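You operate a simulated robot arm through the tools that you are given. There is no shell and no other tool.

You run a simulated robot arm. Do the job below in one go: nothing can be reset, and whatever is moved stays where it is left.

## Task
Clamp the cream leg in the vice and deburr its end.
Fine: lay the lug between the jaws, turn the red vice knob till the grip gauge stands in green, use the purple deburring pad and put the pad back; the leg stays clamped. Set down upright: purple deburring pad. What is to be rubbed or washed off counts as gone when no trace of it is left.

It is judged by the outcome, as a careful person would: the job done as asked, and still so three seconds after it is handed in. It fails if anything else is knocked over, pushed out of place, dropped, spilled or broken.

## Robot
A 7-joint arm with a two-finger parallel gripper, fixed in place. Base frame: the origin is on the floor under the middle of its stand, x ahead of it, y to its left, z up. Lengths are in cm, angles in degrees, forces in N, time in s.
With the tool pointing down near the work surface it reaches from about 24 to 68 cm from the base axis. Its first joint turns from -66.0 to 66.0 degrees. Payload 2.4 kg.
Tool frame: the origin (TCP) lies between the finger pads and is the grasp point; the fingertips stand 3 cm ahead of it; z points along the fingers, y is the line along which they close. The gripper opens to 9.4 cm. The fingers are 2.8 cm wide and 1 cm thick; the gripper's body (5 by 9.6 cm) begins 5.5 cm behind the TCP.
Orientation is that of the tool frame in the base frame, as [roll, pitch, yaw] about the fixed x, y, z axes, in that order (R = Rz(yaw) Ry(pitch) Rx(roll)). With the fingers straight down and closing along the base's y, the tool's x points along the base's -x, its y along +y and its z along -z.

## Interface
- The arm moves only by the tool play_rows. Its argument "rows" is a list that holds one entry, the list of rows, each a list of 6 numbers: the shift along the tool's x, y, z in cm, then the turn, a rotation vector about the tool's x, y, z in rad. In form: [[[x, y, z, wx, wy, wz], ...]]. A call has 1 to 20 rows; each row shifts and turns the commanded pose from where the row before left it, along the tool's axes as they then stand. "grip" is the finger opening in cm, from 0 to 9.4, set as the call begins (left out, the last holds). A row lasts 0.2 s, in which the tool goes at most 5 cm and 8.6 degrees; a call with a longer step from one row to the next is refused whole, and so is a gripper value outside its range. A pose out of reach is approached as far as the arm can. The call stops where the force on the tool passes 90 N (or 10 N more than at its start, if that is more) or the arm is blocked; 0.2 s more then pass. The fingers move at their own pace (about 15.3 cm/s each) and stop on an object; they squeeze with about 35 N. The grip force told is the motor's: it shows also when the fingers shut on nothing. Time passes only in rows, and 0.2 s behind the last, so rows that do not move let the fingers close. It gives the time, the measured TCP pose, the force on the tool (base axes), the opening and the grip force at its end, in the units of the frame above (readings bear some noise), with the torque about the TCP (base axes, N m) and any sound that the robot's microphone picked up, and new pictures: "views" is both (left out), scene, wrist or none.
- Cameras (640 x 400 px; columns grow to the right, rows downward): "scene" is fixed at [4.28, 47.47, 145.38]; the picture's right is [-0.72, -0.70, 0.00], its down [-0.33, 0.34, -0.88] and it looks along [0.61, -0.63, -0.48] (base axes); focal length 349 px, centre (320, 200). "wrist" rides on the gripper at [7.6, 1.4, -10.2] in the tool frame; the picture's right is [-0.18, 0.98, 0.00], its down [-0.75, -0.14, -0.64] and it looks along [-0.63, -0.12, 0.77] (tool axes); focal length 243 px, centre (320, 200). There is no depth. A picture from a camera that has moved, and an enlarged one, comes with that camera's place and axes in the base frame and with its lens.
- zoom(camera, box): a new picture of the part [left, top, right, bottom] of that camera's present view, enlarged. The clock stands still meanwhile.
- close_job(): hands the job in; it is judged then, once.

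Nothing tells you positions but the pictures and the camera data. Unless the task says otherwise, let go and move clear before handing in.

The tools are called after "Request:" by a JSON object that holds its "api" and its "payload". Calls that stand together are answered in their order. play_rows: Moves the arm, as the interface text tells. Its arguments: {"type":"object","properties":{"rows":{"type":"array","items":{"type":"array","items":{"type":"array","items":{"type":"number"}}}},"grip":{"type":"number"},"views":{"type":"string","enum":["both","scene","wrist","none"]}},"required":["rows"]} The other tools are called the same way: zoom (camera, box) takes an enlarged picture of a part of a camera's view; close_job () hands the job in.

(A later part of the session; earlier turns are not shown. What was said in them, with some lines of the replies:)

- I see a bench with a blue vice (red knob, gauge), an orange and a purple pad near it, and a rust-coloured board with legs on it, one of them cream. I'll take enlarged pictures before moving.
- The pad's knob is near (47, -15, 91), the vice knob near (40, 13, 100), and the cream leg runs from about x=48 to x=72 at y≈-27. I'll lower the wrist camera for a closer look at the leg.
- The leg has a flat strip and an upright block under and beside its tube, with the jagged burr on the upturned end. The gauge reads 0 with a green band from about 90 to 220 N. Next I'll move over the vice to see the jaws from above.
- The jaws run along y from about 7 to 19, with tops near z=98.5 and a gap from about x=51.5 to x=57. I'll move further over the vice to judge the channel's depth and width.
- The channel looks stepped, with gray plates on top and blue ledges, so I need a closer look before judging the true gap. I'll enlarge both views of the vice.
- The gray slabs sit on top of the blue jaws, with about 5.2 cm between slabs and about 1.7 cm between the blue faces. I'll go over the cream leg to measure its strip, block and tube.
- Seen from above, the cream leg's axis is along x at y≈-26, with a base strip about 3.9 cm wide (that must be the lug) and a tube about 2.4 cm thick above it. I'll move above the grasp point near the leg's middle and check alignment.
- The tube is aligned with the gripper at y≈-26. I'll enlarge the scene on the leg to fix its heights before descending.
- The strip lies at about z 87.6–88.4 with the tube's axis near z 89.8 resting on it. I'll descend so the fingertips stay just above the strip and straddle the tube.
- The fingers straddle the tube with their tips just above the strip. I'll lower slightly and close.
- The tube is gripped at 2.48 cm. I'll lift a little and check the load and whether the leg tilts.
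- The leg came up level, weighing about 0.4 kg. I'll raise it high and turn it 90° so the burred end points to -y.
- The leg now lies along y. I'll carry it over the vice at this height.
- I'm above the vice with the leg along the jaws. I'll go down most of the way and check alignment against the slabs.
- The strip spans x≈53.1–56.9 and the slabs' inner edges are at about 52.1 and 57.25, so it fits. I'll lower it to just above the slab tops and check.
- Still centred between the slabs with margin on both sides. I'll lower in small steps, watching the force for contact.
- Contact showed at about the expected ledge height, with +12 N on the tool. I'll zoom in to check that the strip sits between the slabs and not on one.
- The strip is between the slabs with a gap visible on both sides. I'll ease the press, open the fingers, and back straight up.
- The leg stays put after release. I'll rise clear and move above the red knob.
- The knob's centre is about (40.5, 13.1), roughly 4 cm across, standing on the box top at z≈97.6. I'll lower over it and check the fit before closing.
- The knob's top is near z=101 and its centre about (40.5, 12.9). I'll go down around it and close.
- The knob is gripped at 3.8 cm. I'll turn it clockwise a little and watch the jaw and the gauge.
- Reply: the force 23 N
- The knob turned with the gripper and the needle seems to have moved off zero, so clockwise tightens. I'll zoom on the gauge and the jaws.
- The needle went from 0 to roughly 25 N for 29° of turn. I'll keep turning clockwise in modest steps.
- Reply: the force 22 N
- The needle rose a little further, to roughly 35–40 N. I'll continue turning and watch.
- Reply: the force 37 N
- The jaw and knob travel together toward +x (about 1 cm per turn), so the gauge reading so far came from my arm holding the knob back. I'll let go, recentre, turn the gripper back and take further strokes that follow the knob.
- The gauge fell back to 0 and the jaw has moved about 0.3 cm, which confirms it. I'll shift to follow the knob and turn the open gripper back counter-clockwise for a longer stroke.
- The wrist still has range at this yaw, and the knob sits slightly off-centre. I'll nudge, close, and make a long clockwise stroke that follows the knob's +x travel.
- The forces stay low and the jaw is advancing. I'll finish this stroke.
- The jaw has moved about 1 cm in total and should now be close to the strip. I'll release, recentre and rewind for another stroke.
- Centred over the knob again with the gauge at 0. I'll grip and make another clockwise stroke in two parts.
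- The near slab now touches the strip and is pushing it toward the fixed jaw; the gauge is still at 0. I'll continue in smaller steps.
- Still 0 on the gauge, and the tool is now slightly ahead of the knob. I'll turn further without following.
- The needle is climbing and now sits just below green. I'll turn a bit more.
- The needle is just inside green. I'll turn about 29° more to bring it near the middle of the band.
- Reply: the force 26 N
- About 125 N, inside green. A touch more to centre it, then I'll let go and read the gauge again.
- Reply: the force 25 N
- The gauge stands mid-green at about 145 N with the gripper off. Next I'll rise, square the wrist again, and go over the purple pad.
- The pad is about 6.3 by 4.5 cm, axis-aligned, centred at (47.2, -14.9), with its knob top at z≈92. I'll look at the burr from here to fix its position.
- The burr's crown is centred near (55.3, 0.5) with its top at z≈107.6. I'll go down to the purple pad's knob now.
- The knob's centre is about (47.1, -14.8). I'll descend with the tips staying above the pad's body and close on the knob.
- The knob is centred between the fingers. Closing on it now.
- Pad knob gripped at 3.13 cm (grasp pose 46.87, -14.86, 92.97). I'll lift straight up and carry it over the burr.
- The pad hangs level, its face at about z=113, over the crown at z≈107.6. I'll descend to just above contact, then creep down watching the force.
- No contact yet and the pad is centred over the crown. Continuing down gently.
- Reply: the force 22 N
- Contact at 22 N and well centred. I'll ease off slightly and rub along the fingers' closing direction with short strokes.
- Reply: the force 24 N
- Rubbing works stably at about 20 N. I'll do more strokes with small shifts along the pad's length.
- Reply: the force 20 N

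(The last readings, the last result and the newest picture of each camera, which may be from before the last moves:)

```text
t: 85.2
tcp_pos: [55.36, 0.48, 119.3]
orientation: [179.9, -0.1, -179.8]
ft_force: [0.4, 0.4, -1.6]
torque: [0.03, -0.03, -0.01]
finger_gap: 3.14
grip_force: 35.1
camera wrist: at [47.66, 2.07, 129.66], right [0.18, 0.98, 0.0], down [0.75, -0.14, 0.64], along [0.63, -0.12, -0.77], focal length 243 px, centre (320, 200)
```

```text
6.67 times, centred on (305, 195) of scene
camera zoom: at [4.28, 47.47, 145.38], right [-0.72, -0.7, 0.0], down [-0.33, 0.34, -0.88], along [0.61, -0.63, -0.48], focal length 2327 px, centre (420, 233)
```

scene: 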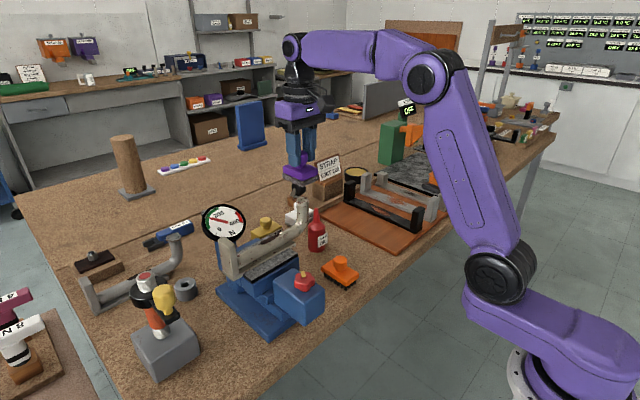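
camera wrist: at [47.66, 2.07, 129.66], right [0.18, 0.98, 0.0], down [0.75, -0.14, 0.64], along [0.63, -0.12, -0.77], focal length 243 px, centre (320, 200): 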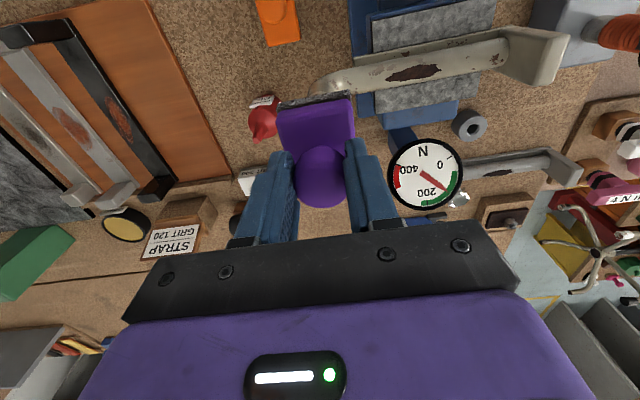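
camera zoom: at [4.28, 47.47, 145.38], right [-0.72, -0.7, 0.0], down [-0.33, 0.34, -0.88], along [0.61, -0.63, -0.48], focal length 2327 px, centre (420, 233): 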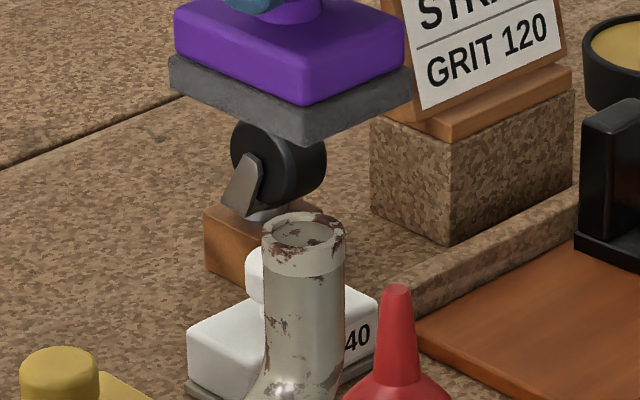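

The jagged crown is gone and the bare tube mouth shows, though dark spots remain near the rim. I'll move the pad aside and look closely at the end.

Request:
{"api": "play_rows", "payload": {"rows": [[[1.35, -2.7, 0, 0, 0, 0], [1.35, -2.7, 0, 0, 0, 0], [1.35, -2.7, 1.5, 0, 0, 0], [1.35, -2.7, 1.5, 0, 0, 0], [0, 0, 0, 0, 0, 0]]], "views": "wrist"}}

Request:
{"api": "zoom", "payload": {"camera": "wrist", "box": [400, 120, 500, 200]}}

Request:
{"api": "zoom", "payload": {"camera": "scene", "box": [285, 185, 320, 215]}}

```text
t: 86.4
tcp_pos: [49.78, -10.36, 116.31]
orientation: [180.0, 0.1, -179.9]
ft_force: [0.0, -0.2, -0.9]
torque: [-0.01, 0.03, 0.01]
finger_gap: 3.14
grip_force: 34.6
camera wrist: at [42.19, -8.74, 126.67], right [0.18, 0.98, 0.0], down [0.75, -0.14, 0.64], along [0.63, -0.12, -0.77], focal length 243 px, centre (320, 200)
```

wrist: 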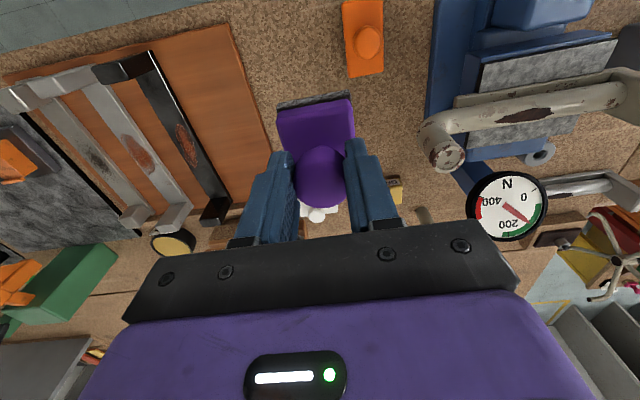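

```text
5.00 times, centred on (450, 160) of wrist
camera zoom: at [42.19, -8.74, 126.67], right [0.18, 0.98, 0.0], down [0.75, -0.14, 0.64], along [0.63, -0.12, -0.77], focal length 1213 px, centre (-330, 400)
```

zoom: 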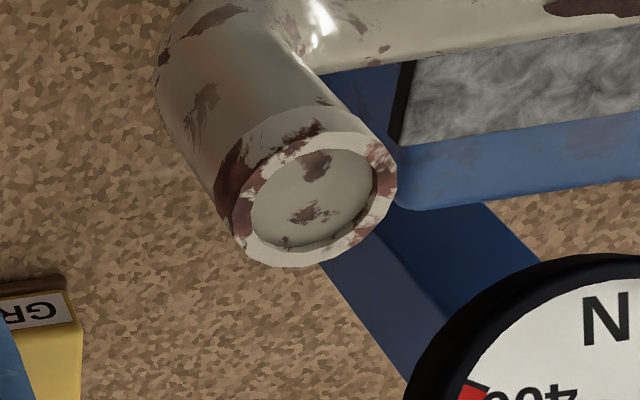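

```text
13.33 times, centred on (302, 200) of scene
camera zoom: at [4.28, 47.47, 145.38], right [-0.72, -0.7, 0.0], down [-0.33, 0.34, -0.88], along [0.61, -0.63, -0.48], focal length 4654 px, centre (553, 200)
```

zoom: 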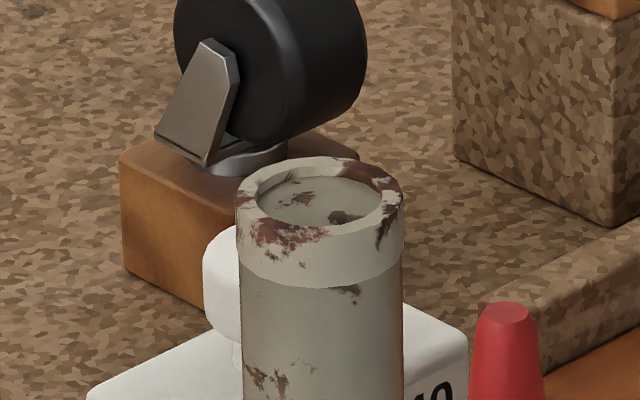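

The end now shows only the tube's collar with the same chipped paint as the rest of the leg. I'll enlarge it further and check the gauge before deciding whether to rub more.

Request:
{"api": "zoom", "payload": {"camera": "wrist", "box": [425, 135, 473, 177]}}

Request:
{"api": "zoom", "payload": {"camera": "scene", "box": [200, 195, 330, 300]}}

Request:
{"api": "zoom", "payload": {"camera": "scene", "box": [260, 120, 370, 215]}}

```text
9.52 times, centred on (449, 156) of wrist
camera zoom: at [42.19, -8.74, 126.67], right [0.18, 0.98, 0.0], down [0.75, -0.14, 0.64], along [0.63, -0.12, -0.77], focal length 2311 px, centre (-909, 619)
```

zoom: 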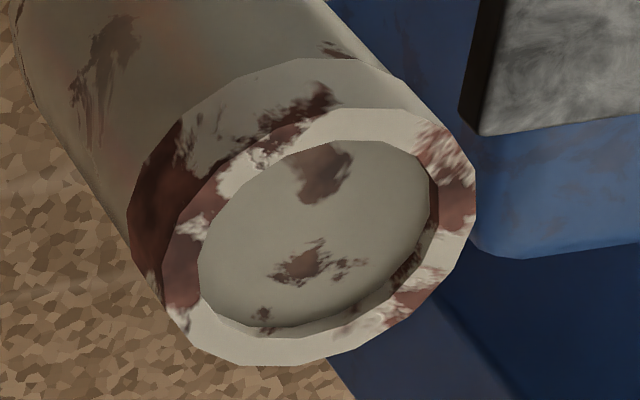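

```text
3.81 times, centred on (265, 248) of scene
camera zoom: at [4.28, 47.47, 145.38], right [-0.72, -0.7, 0.0], down [-0.33, 0.34, -0.88], along [0.61, -0.63, -0.48], focal length 1330 px, centre (530, 19)
```

zoom: 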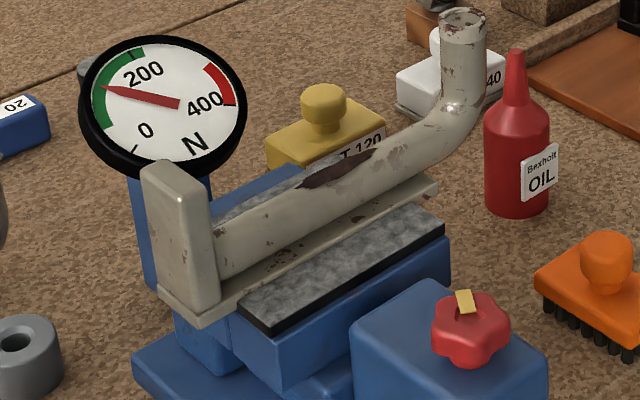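

```text
4.21 times, centred on (315, 168) of scene
camera zoom: at [4.28, 47.47, 145.38], right [-0.72, -0.7, 0.0], down [-0.33, 0.34, -0.88], along [0.61, -0.63, -0.48], focal length 1470 px, centre (341, 337)
```

zoom: 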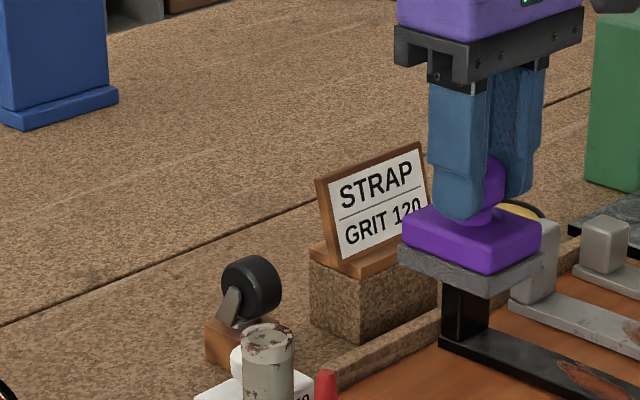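

The burr looks fully gone and the gauge is still mid-green. To be safe against any faint remainder I'll make one more light pass over the whole rim.

Request:
{"api": "play_rows", "payload": {"rows": [[[-1.35, 2.7, -1.5, 0, 0, 0], [-1.35, 2.7, -1.5, 0, 0, 0], [-1.35, 2.7, 0, 0, 0, 0], [-1.35, 2.7, 0, 0, 0, 0], [0, 0, 0, 0, 0, 0]]], "views": "none"}}

Request:
{"api": "play_rows", "payload": {"rows": [[[0, 0, 2.0, 0, 0, 0], [0, 0, 1.8, 0, 0, 0], [0, 0, 0.6, 0, 0, 0], [0, 0, 0.3, 0, 0, 0], [0, 0, 0.15, 0, 0, 0], [0, 0, 0, 0, 0, 0]]], "views": "none"}}

```text
t: 87.6
tcp_pos: [55.34, 0.68, 119.4]
orientation: [180.0, 0.0, -179.8]
ft_force: [-0.4, -0.4, -0.5]
torque: [-0.01, 0.04, 0.06]
finger_gap: 3.16
grip_force: 34.8
```

```text
t: 89.0
tcp_pos: [55.32, 0.5, 114.55]
orientation: [-180.0, 0.0, -179.8]
ft_force: [0.5, -1.2, -0.4]
torque: [0.0, 0.06, 0.05]
finger_gap: 3.12
grip_force: 35.0
```

Request:
{"api": "play_rows", "payload": {"rows": [[[0, 0, 0.12, 0, 0, 0], [0, 0, 0.1, 0, 0, 0], [0, 0, 0, 0, 0, 0]]], "views": "none"}}

```text
t: 89.8
tcp_pos: [55.29, 0.45, 114.4]
orientation: [180.0, 0.1, -179.8]
ft_force: [0.1, 0.0, 5.8]
torque: [0.04, -0.04, -0.05]
finger_gap: 3.14
grip_force: 34.5
```

The pad touches the rim lightly at 6 N. I'll press slightly and rub with strokes covering the whole rim.

Request:
{"api": "play_rows", "payload": {"rows": [[[0, 0, 0.08, 0, 0, 0], [0.3, 0.6, 0, 0, 0, 0], [0.3, 0.6, 0, 0, 0, 0], [0, -0.6, 0, 0, 0, 0], [0, -0.6, 0, 0, 0, 0], [0, -0.6, 0, 0, 0, 0], [0, -0.6, 0, 0, 0, 0], [-0.3, 0.6, 0, 0, 0, 0], [-0.3, 0.6, 0, 0, 0, 0], [-0.3, 0.6, 0, 0, 0, 0], [-0.3, 0.6, 0, 0, 0, 0], [0, -0.6, 0, 0, 0, 0], [0, -0.6, 0, 0, 0, 0], [0, -0.6, 0, 0, 0, 0], [0, -0.6, 0, 0, 0, 0], [0.2, 0.6, 0, 0, 0, 0], [0.2, 0.6, 0, 0, 0, 0], [0.2, 0.6, 0, 0, 0, 0], [0, -0.6, 0, 0, 0, 0], [0, 0, 0, 0, 0, 0]]], "views": "none"}}

Request:
{"api": "play_rows", "payload": {"rows": [[[0, 0, -1, 0, 0, 0], [0, 0, -2, 0, 0, 0], [0, 0, -2, 0, 0, 0], [0, 0, 0, 0, 0, 0]]], "views": "both"}}

Request:
{"api": "zoom", "payload": {"camera": "scene", "box": [270, 165, 340, 225]}}

Request:
{"api": "zoom", "payload": {"camera": "scene", "box": [200, 195, 330, 300]}}

```text
t: 94.0
tcp_pos: [55.24, 0.61, 114.25]
orientation: [179.9, 0.1, -179.5]
ft_force: [3.0, 4.6, 17.5]
torque: [0.25, -0.41, 0.02]
finger_gap: 3.13
grip_force: 35.1
```

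```text
t: 95.0
tcp_pos: [55.49, 0.47, 119.17]
orientation: [-180.0, -0.1, -179.8]
ft_force: [0.0, 0.5, -0.7]
torque: [0.02, 0.02, 0.01]
finger_gap: 3.14
grip_force: 34.7
camera wrist: at [47.75, 1.98, 129.51], right [0.18, 0.98, 0.0], down [0.75, -0.14, 0.64], along [0.63, -0.12, -0.77], focal length 243 px, centre (320, 200)
```

scene: 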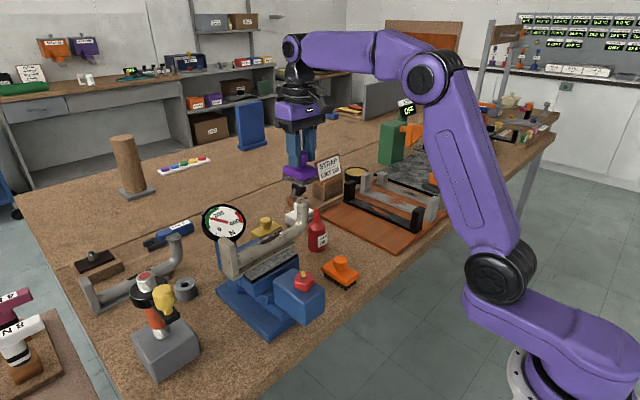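
wrist: 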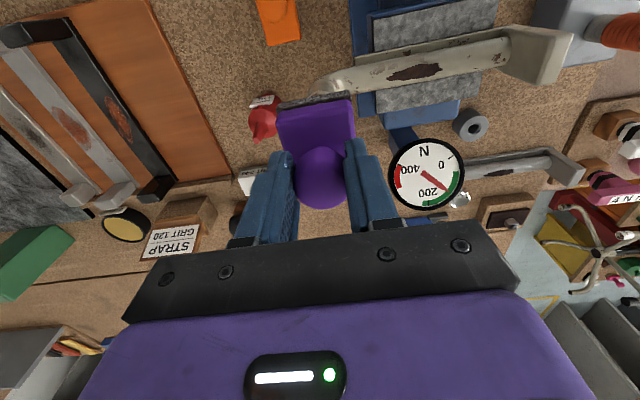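

```text
6.67 times, centred on (305, 195) of scene
camera zoom: at [4.28, 47.47, 145.38], right [-0.72, -0.7, 0.0], down [-0.33, 0.34, -0.88], along [0.61, -0.63, -0.48], focal length 2327 px, centre (420, 233)
```

zoom: 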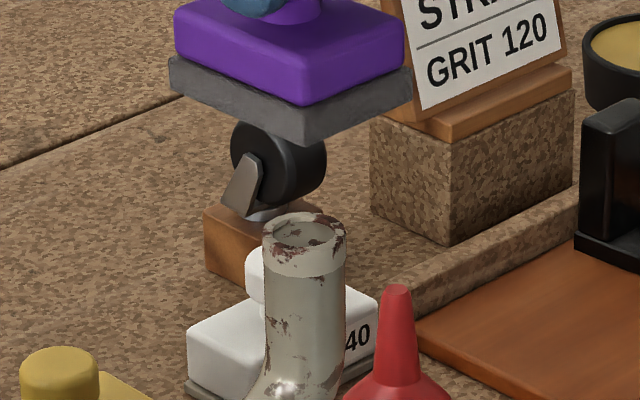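

```text
3.81 times, centred on (265, 248) of scene
camera zoom: at [4.28, 47.47, 145.38], right [-0.72, -0.7, 0.0], down [-0.33, 0.34, -0.88], along [0.61, -0.63, -0.48], focal length 1330 px, centre (530, 19)
```

zoom: 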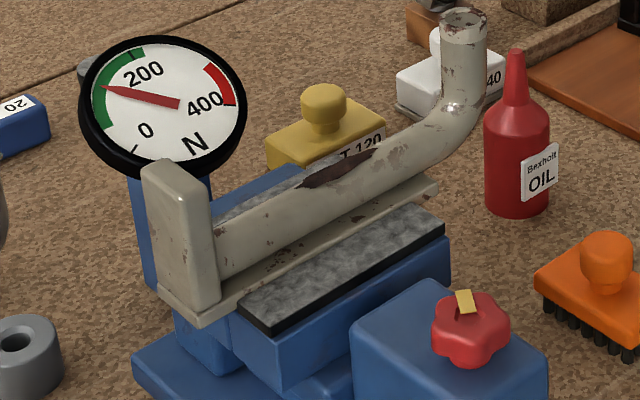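

The end looks unchanged from the first pass, with no burr left, and the leg is still clamped in green. I'll carry the pad back above its original spot.

Request:
{"api": "play_rows", "payload": {"rows": [[[1.71, -3.07, 0, 0, 0, 0], [1.71, -3.07, 0, 0, 0, 0], [1.71, -3.07, 0, 0, 0, 0], [1.71, -3.07, 0, 0, 0, 0], [1.71, -3.07, 0, 0, 0, 0], [0, 0, 0, 0, 0, 0]]], "views": "none"}}

Request:
{"api": "play_rows", "payload": {"rows": [[[0, 0, 4, 0, 0, 0], [0, 0, 4, 0, 0, 0], [0, 0, 4, 0, 0, 0], [0, 0, 4, 0, 0, 0], [0, 0, 4, 0, 0, 0], [0, 0, 3, 0, 0, 0], [0, 0, 0, 0, 0, 0]]], "views": "both"}}

Request:
{"api": "zoom", "payload": {"camera": "scene", "box": [330, 205, 400, 265]}}

```text
t: 96.4
tcp_pos: [46.76, -14.94, 119.09]
orientation: [-180.0, 0.0, -179.8]
ft_force: [-0.2, 0.0, -0.9]
torque: [0.02, 0.0, -0.02]
finger_gap: 3.17
grip_force: 35.3
```

```text
t: 98.0
tcp_pos: [46.74, -14.72, 96.19]
orientation: [180.0, -0.1, -179.8]
ft_force: [-0.8, -0.6, 0.1]
torque: [-0.01, 0.0, 0.0]
finger_gap: 3.13
grip_force: 35.3
camera wrist: at [39.06, -13.24, 106.46], right [0.18, 0.98, 0.0], down [0.75, -0.14, 0.64], along [0.63, -0.12, -0.77], focal length 243 px, centre (320, 200)
```

scene: 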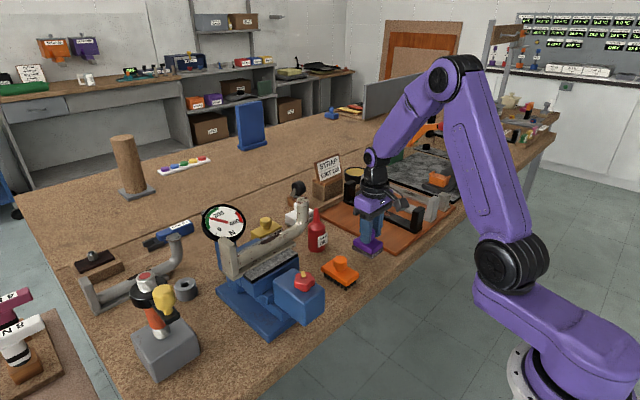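
wrist: 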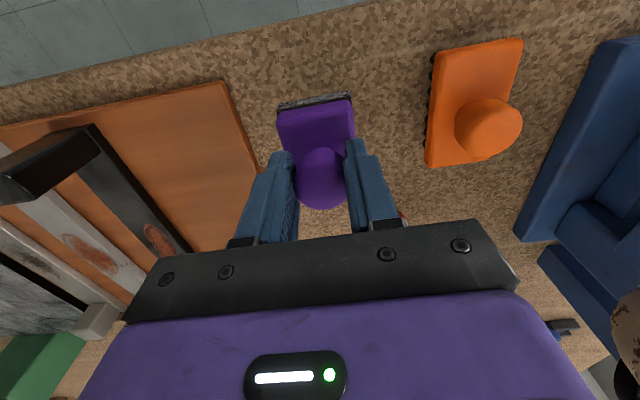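

```text
6.67 times, centred on (365, 235) of scene
camera zoom: at [4.28, 47.47, 145.38], right [-0.72, -0.7, 0.0], down [-0.33, 0.34, -0.88], along [0.61, -0.63, -0.48], focal length 2327 px, centre (20, -33)
```

zoom: 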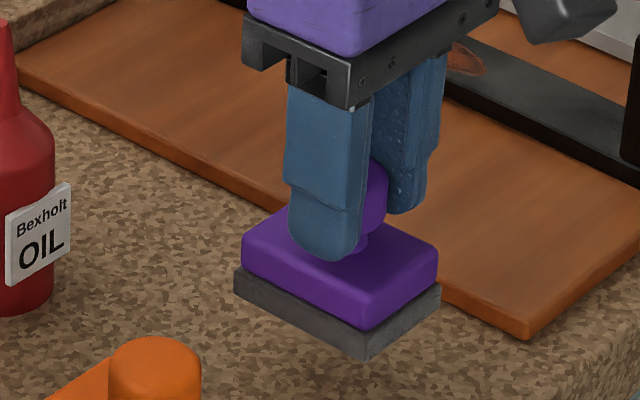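

The pad hangs level over its old place. I'll lower it, slowing near the bench.

Request:
{"api": "play_rows", "payload": {"rows": [[[-0.08, -0.05, 1.2, 0, 0, 0], [0, 0, 1.0, 0, 0, 0], [0, 0, 0.5, 0, 0, 0], [0, 0, 0.25, 0, 0, 0], [0, 0, 0, 0, 0, 0]]], "views": "none"}}

Request:
{"api": "play_rows", "payload": {"rows": [[[0, 0, 0.1, 0, 0, 0], [0, 0, 0.08, 0, 0, 0], [0, 0, 0, 0, 0, 0]]], "views": "none"}}

```text
t: 99.2
tcp_pos: [46.93, -14.89, 93.3]
orientation: [180.0, 0.0, -179.8]
ft_force: [0.9, -0.2, -1.7]
torque: [-0.02, 0.03, 0.0]
finger_gap: 3.14
grip_force: 34.9
```

```text
t: 100.0
tcp_pos: [46.84, -14.98, 93.13]
orientation: [179.9, -0.1, -179.8]
ft_force: [-0.5, 0.1, -1.1]
torque: [0.02, 0.03, 0.0]
finger_gap: 3.11
grip_force: 34.9
```

Request:
{"api": "play_rows", "payload": {"rows": [[[0, 0, 0.08, 0, 0, 0], [0, 0, 0.06, 0, 0, 0], [0, 0, 0, 0, 0, 0]]], "views": "none"}}

Request:
{"api": "play_rows", "payload": {"rows": [[[0, 0, 0.05, 0, 0, 0], [0, 0, 0, 0, 0, 0]]], "views": "scene"}}

Request:
{"api": "zoom", "payload": {"camera": "scene", "box": [330, 215, 400, 275]}}

```text
t: 100.8
tcp_pos: [46.77, -14.99, 92.93]
orientation: [180.0, 0.0, -179.9]
ft_force: [-0.5, -0.2, -0.1]
torque: [0.03, -0.06, -0.02]
finger_gap: 3.12
grip_force: 35.1
```

```text
t: 101.4
tcp_pos: [46.83, -14.96, 92.87]
orientation: [-180.0, 0.0, -179.8]
ft_force: [-1.6, 1.5, 2.4]
torque: [-0.01, -0.02, -0.02]
finger_gap: 3.17
grip_force: 35.2
```

scene: 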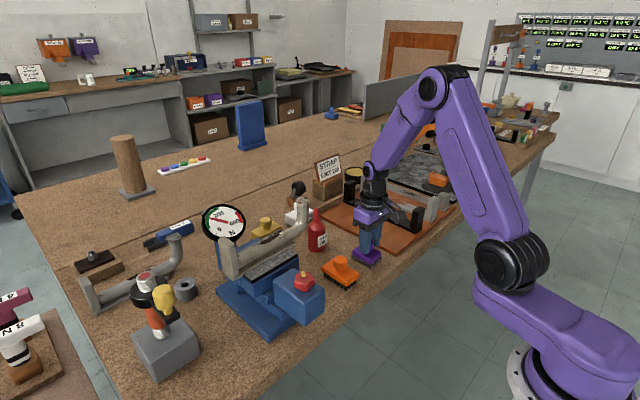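

```text
6.67 times, centred on (365, 245) of scene
camera zoom: at [4.27, 47.47, 145.38], right [-0.72, -0.7, 0.0], down [-0.33, 0.34, -0.88], along [0.61, -0.63, -0.48], focal length 2327 px, centre (20, -100)
```

zoom: 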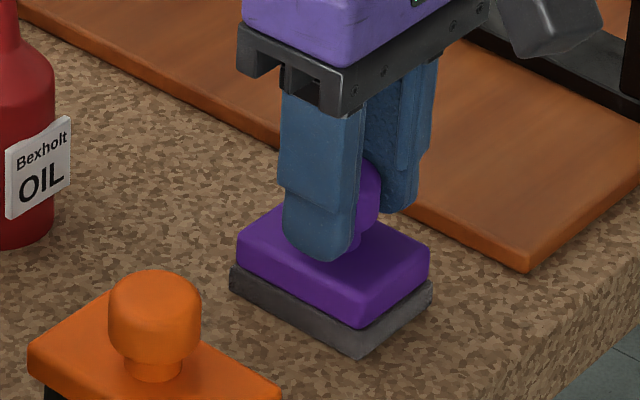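

The pad is touching the bench in its original position. I'll open the fingers and rise straight up.

Request:
{"api": "play_rows", "payload": {"rows": [[[0, 0, 0, 0, 0, 0], [0, 0, 0, 0, 0, 0], [0, 0, 0, 0, 0, 0]]], "grip": 5.5, "views": "none"}}

Request:
{"api": "play_rows", "payload": {"rows": [[[0, 0, -1, 0, 0, 0], [0, 0, -2, 0, 0, 0], [0, 0, -4, 0, 0, 0], [0, 0, -4, 0, 0, 0], [0, 0, -4, 0, 0, 0], [0, 0, -4, 0, 0, 0], [0, 0, 0, 0, 0, 0]]], "views": "both"}}

Request:
{"api": "zoom", "payload": {"camera": "scene", "box": [330, 215, 400, 275]}}

Request:
{"api": "zoom", "payload": {"camera": "scene", "box": [195, 195, 255, 245]}}

Request:
{"api": "zoom", "payload": {"camera": "scene", "box": [200, 185, 340, 305]}}

```text
t: 102.2
tcp_pos: [46.85, -14.85, 92.88]
orientation: [-179.9, 0.0, -179.7]
ft_force: [0.4, 0.2, -0.8]
torque: [-0.01, 0.0, -0.01]
finger_gap: 5.52
grip_force: 0.1
```

```text
t: 103.8
tcp_pos: [47.06, -14.84, 111.98]
orientation: [-179.9, 0.0, -179.8]
ft_force: [-0.7, 0.1, 0.1]
torque: [0.0, 0.01, -0.01]
finger_gap: 5.51
grip_force: 0.0
camera wrist: at [39.29, -13.19, 122.31], right [0.18, 0.98, 0.0], down [0.75, -0.14, 0.64], along [0.63, -0.12, -0.77], focal length 243 px, centre (320, 200)
```

scene: 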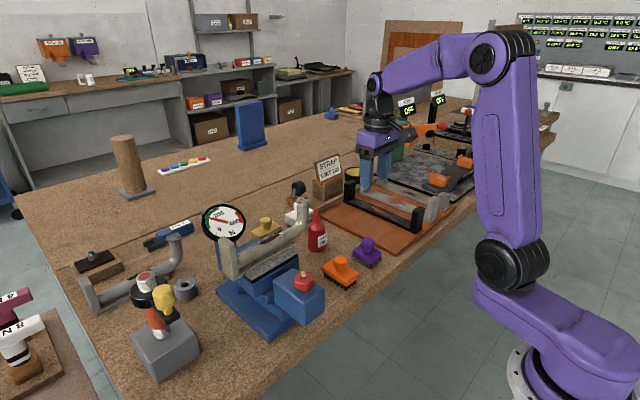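
wrist: 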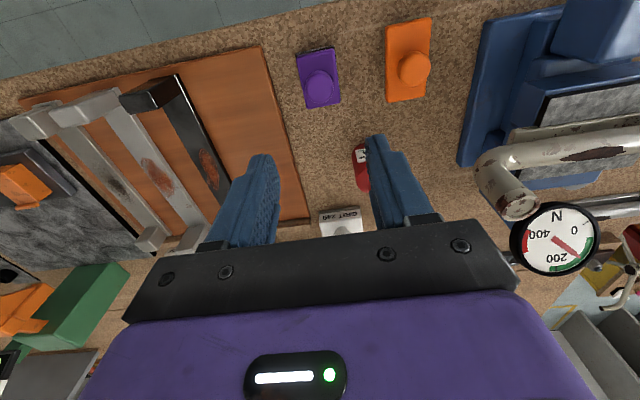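

```text
6.67 times, centred on (365, 245) of scene
camera zoom: at [4.28, 47.47, 145.38], right [-0.72, -0.7, 0.0], down [-0.33, 0.34, -0.88], along [0.61, -0.63, -0.48], focal length 2327 px, centre (20, -100)
```

zoom: 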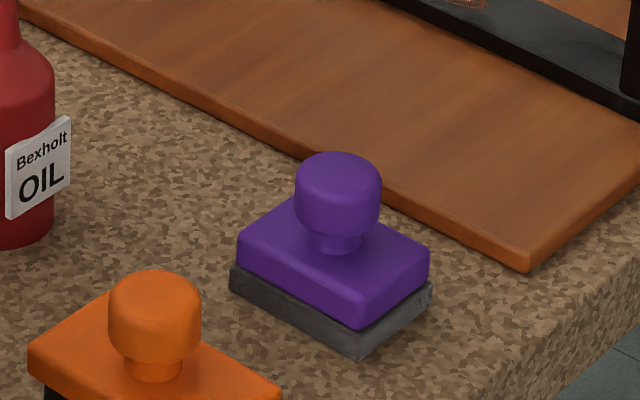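

```text
8.00 times, centred on (225, 220) of scene
camera zoom: at [4.28, 47.47, 145.38], right [-0.72, -0.7, 0.0], down [-0.33, 0.34, -0.88], along [0.61, -0.63, -0.48], focal length 2792 px, centre (1080, 40)
```

zoom: 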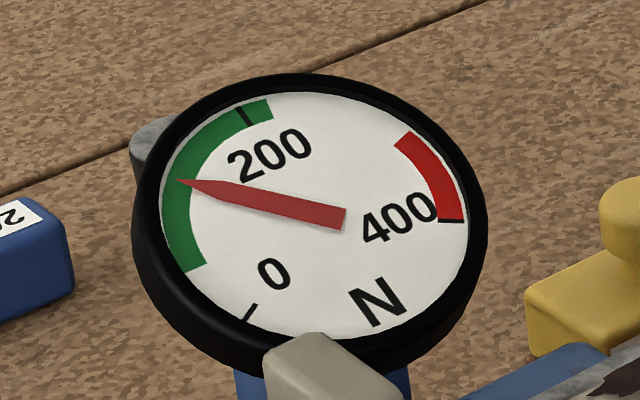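

```text
3.33 times, centred on (270, 245) of scene
camera zoom: at [4.28, 47.47, 145.38], right [-0.72, -0.7, 0.0], down [-0.33, 0.34, -0.88], along [0.61, -0.63, -0.48], focal length 1164 px, centre (487, 50)
```

zoom: 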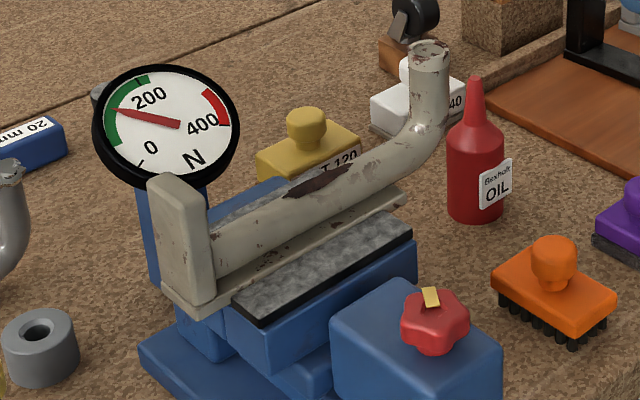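

The pad stands upright on its spot, the gauge is mid-green and the leg is clamped. One last look at the tube end from this angle before handing in.

Request:
{"api": "zoom", "payload": {"camera": "wrist", "box": [480, 165, 560, 230]}}

```text
6.15 times, centred on (520, 198) of wrist
camera zoom: at [39.29, -13.19, 122.31], right [0.18, 0.98, 0.0], down [0.75, -0.14, 0.64], along [0.63, -0.12, -0.77], focal length 1493 px, centre (-911, 215)
```

zoom: 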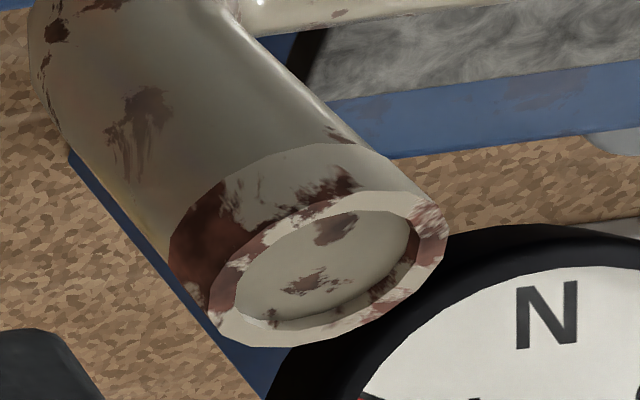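

The tube end shows no burr, only its chipped paint. The leg is clamped with the gauge in green, the purple pad is back upright, and the gripper is clear and empty, so I'm handing the job in.

Request:
{"api": "close_job", "payload": {}}

```text
The job is handed in.
```

The cream leg is clamped in the vice with its end deburred, and the job is handed in.

- **Clamp:** the leg's base strip, which I took to be the lug, lies between the jaws. The gauge read about 145 N, mid-green, with the gripper off the knob. It read the same after the rubbing.
- **Burr:** the jagged crown is gone after two passes with the purple pad. The dark spots still on the tube end look like the same chipped paint as on the rest of the leg, and a second pass did not change them.
- **Pad:** it stands upright where it started, to within a millimetre or two.

Nothing else was visibly moved or knocked over. The arm is empty and clear of the bench.
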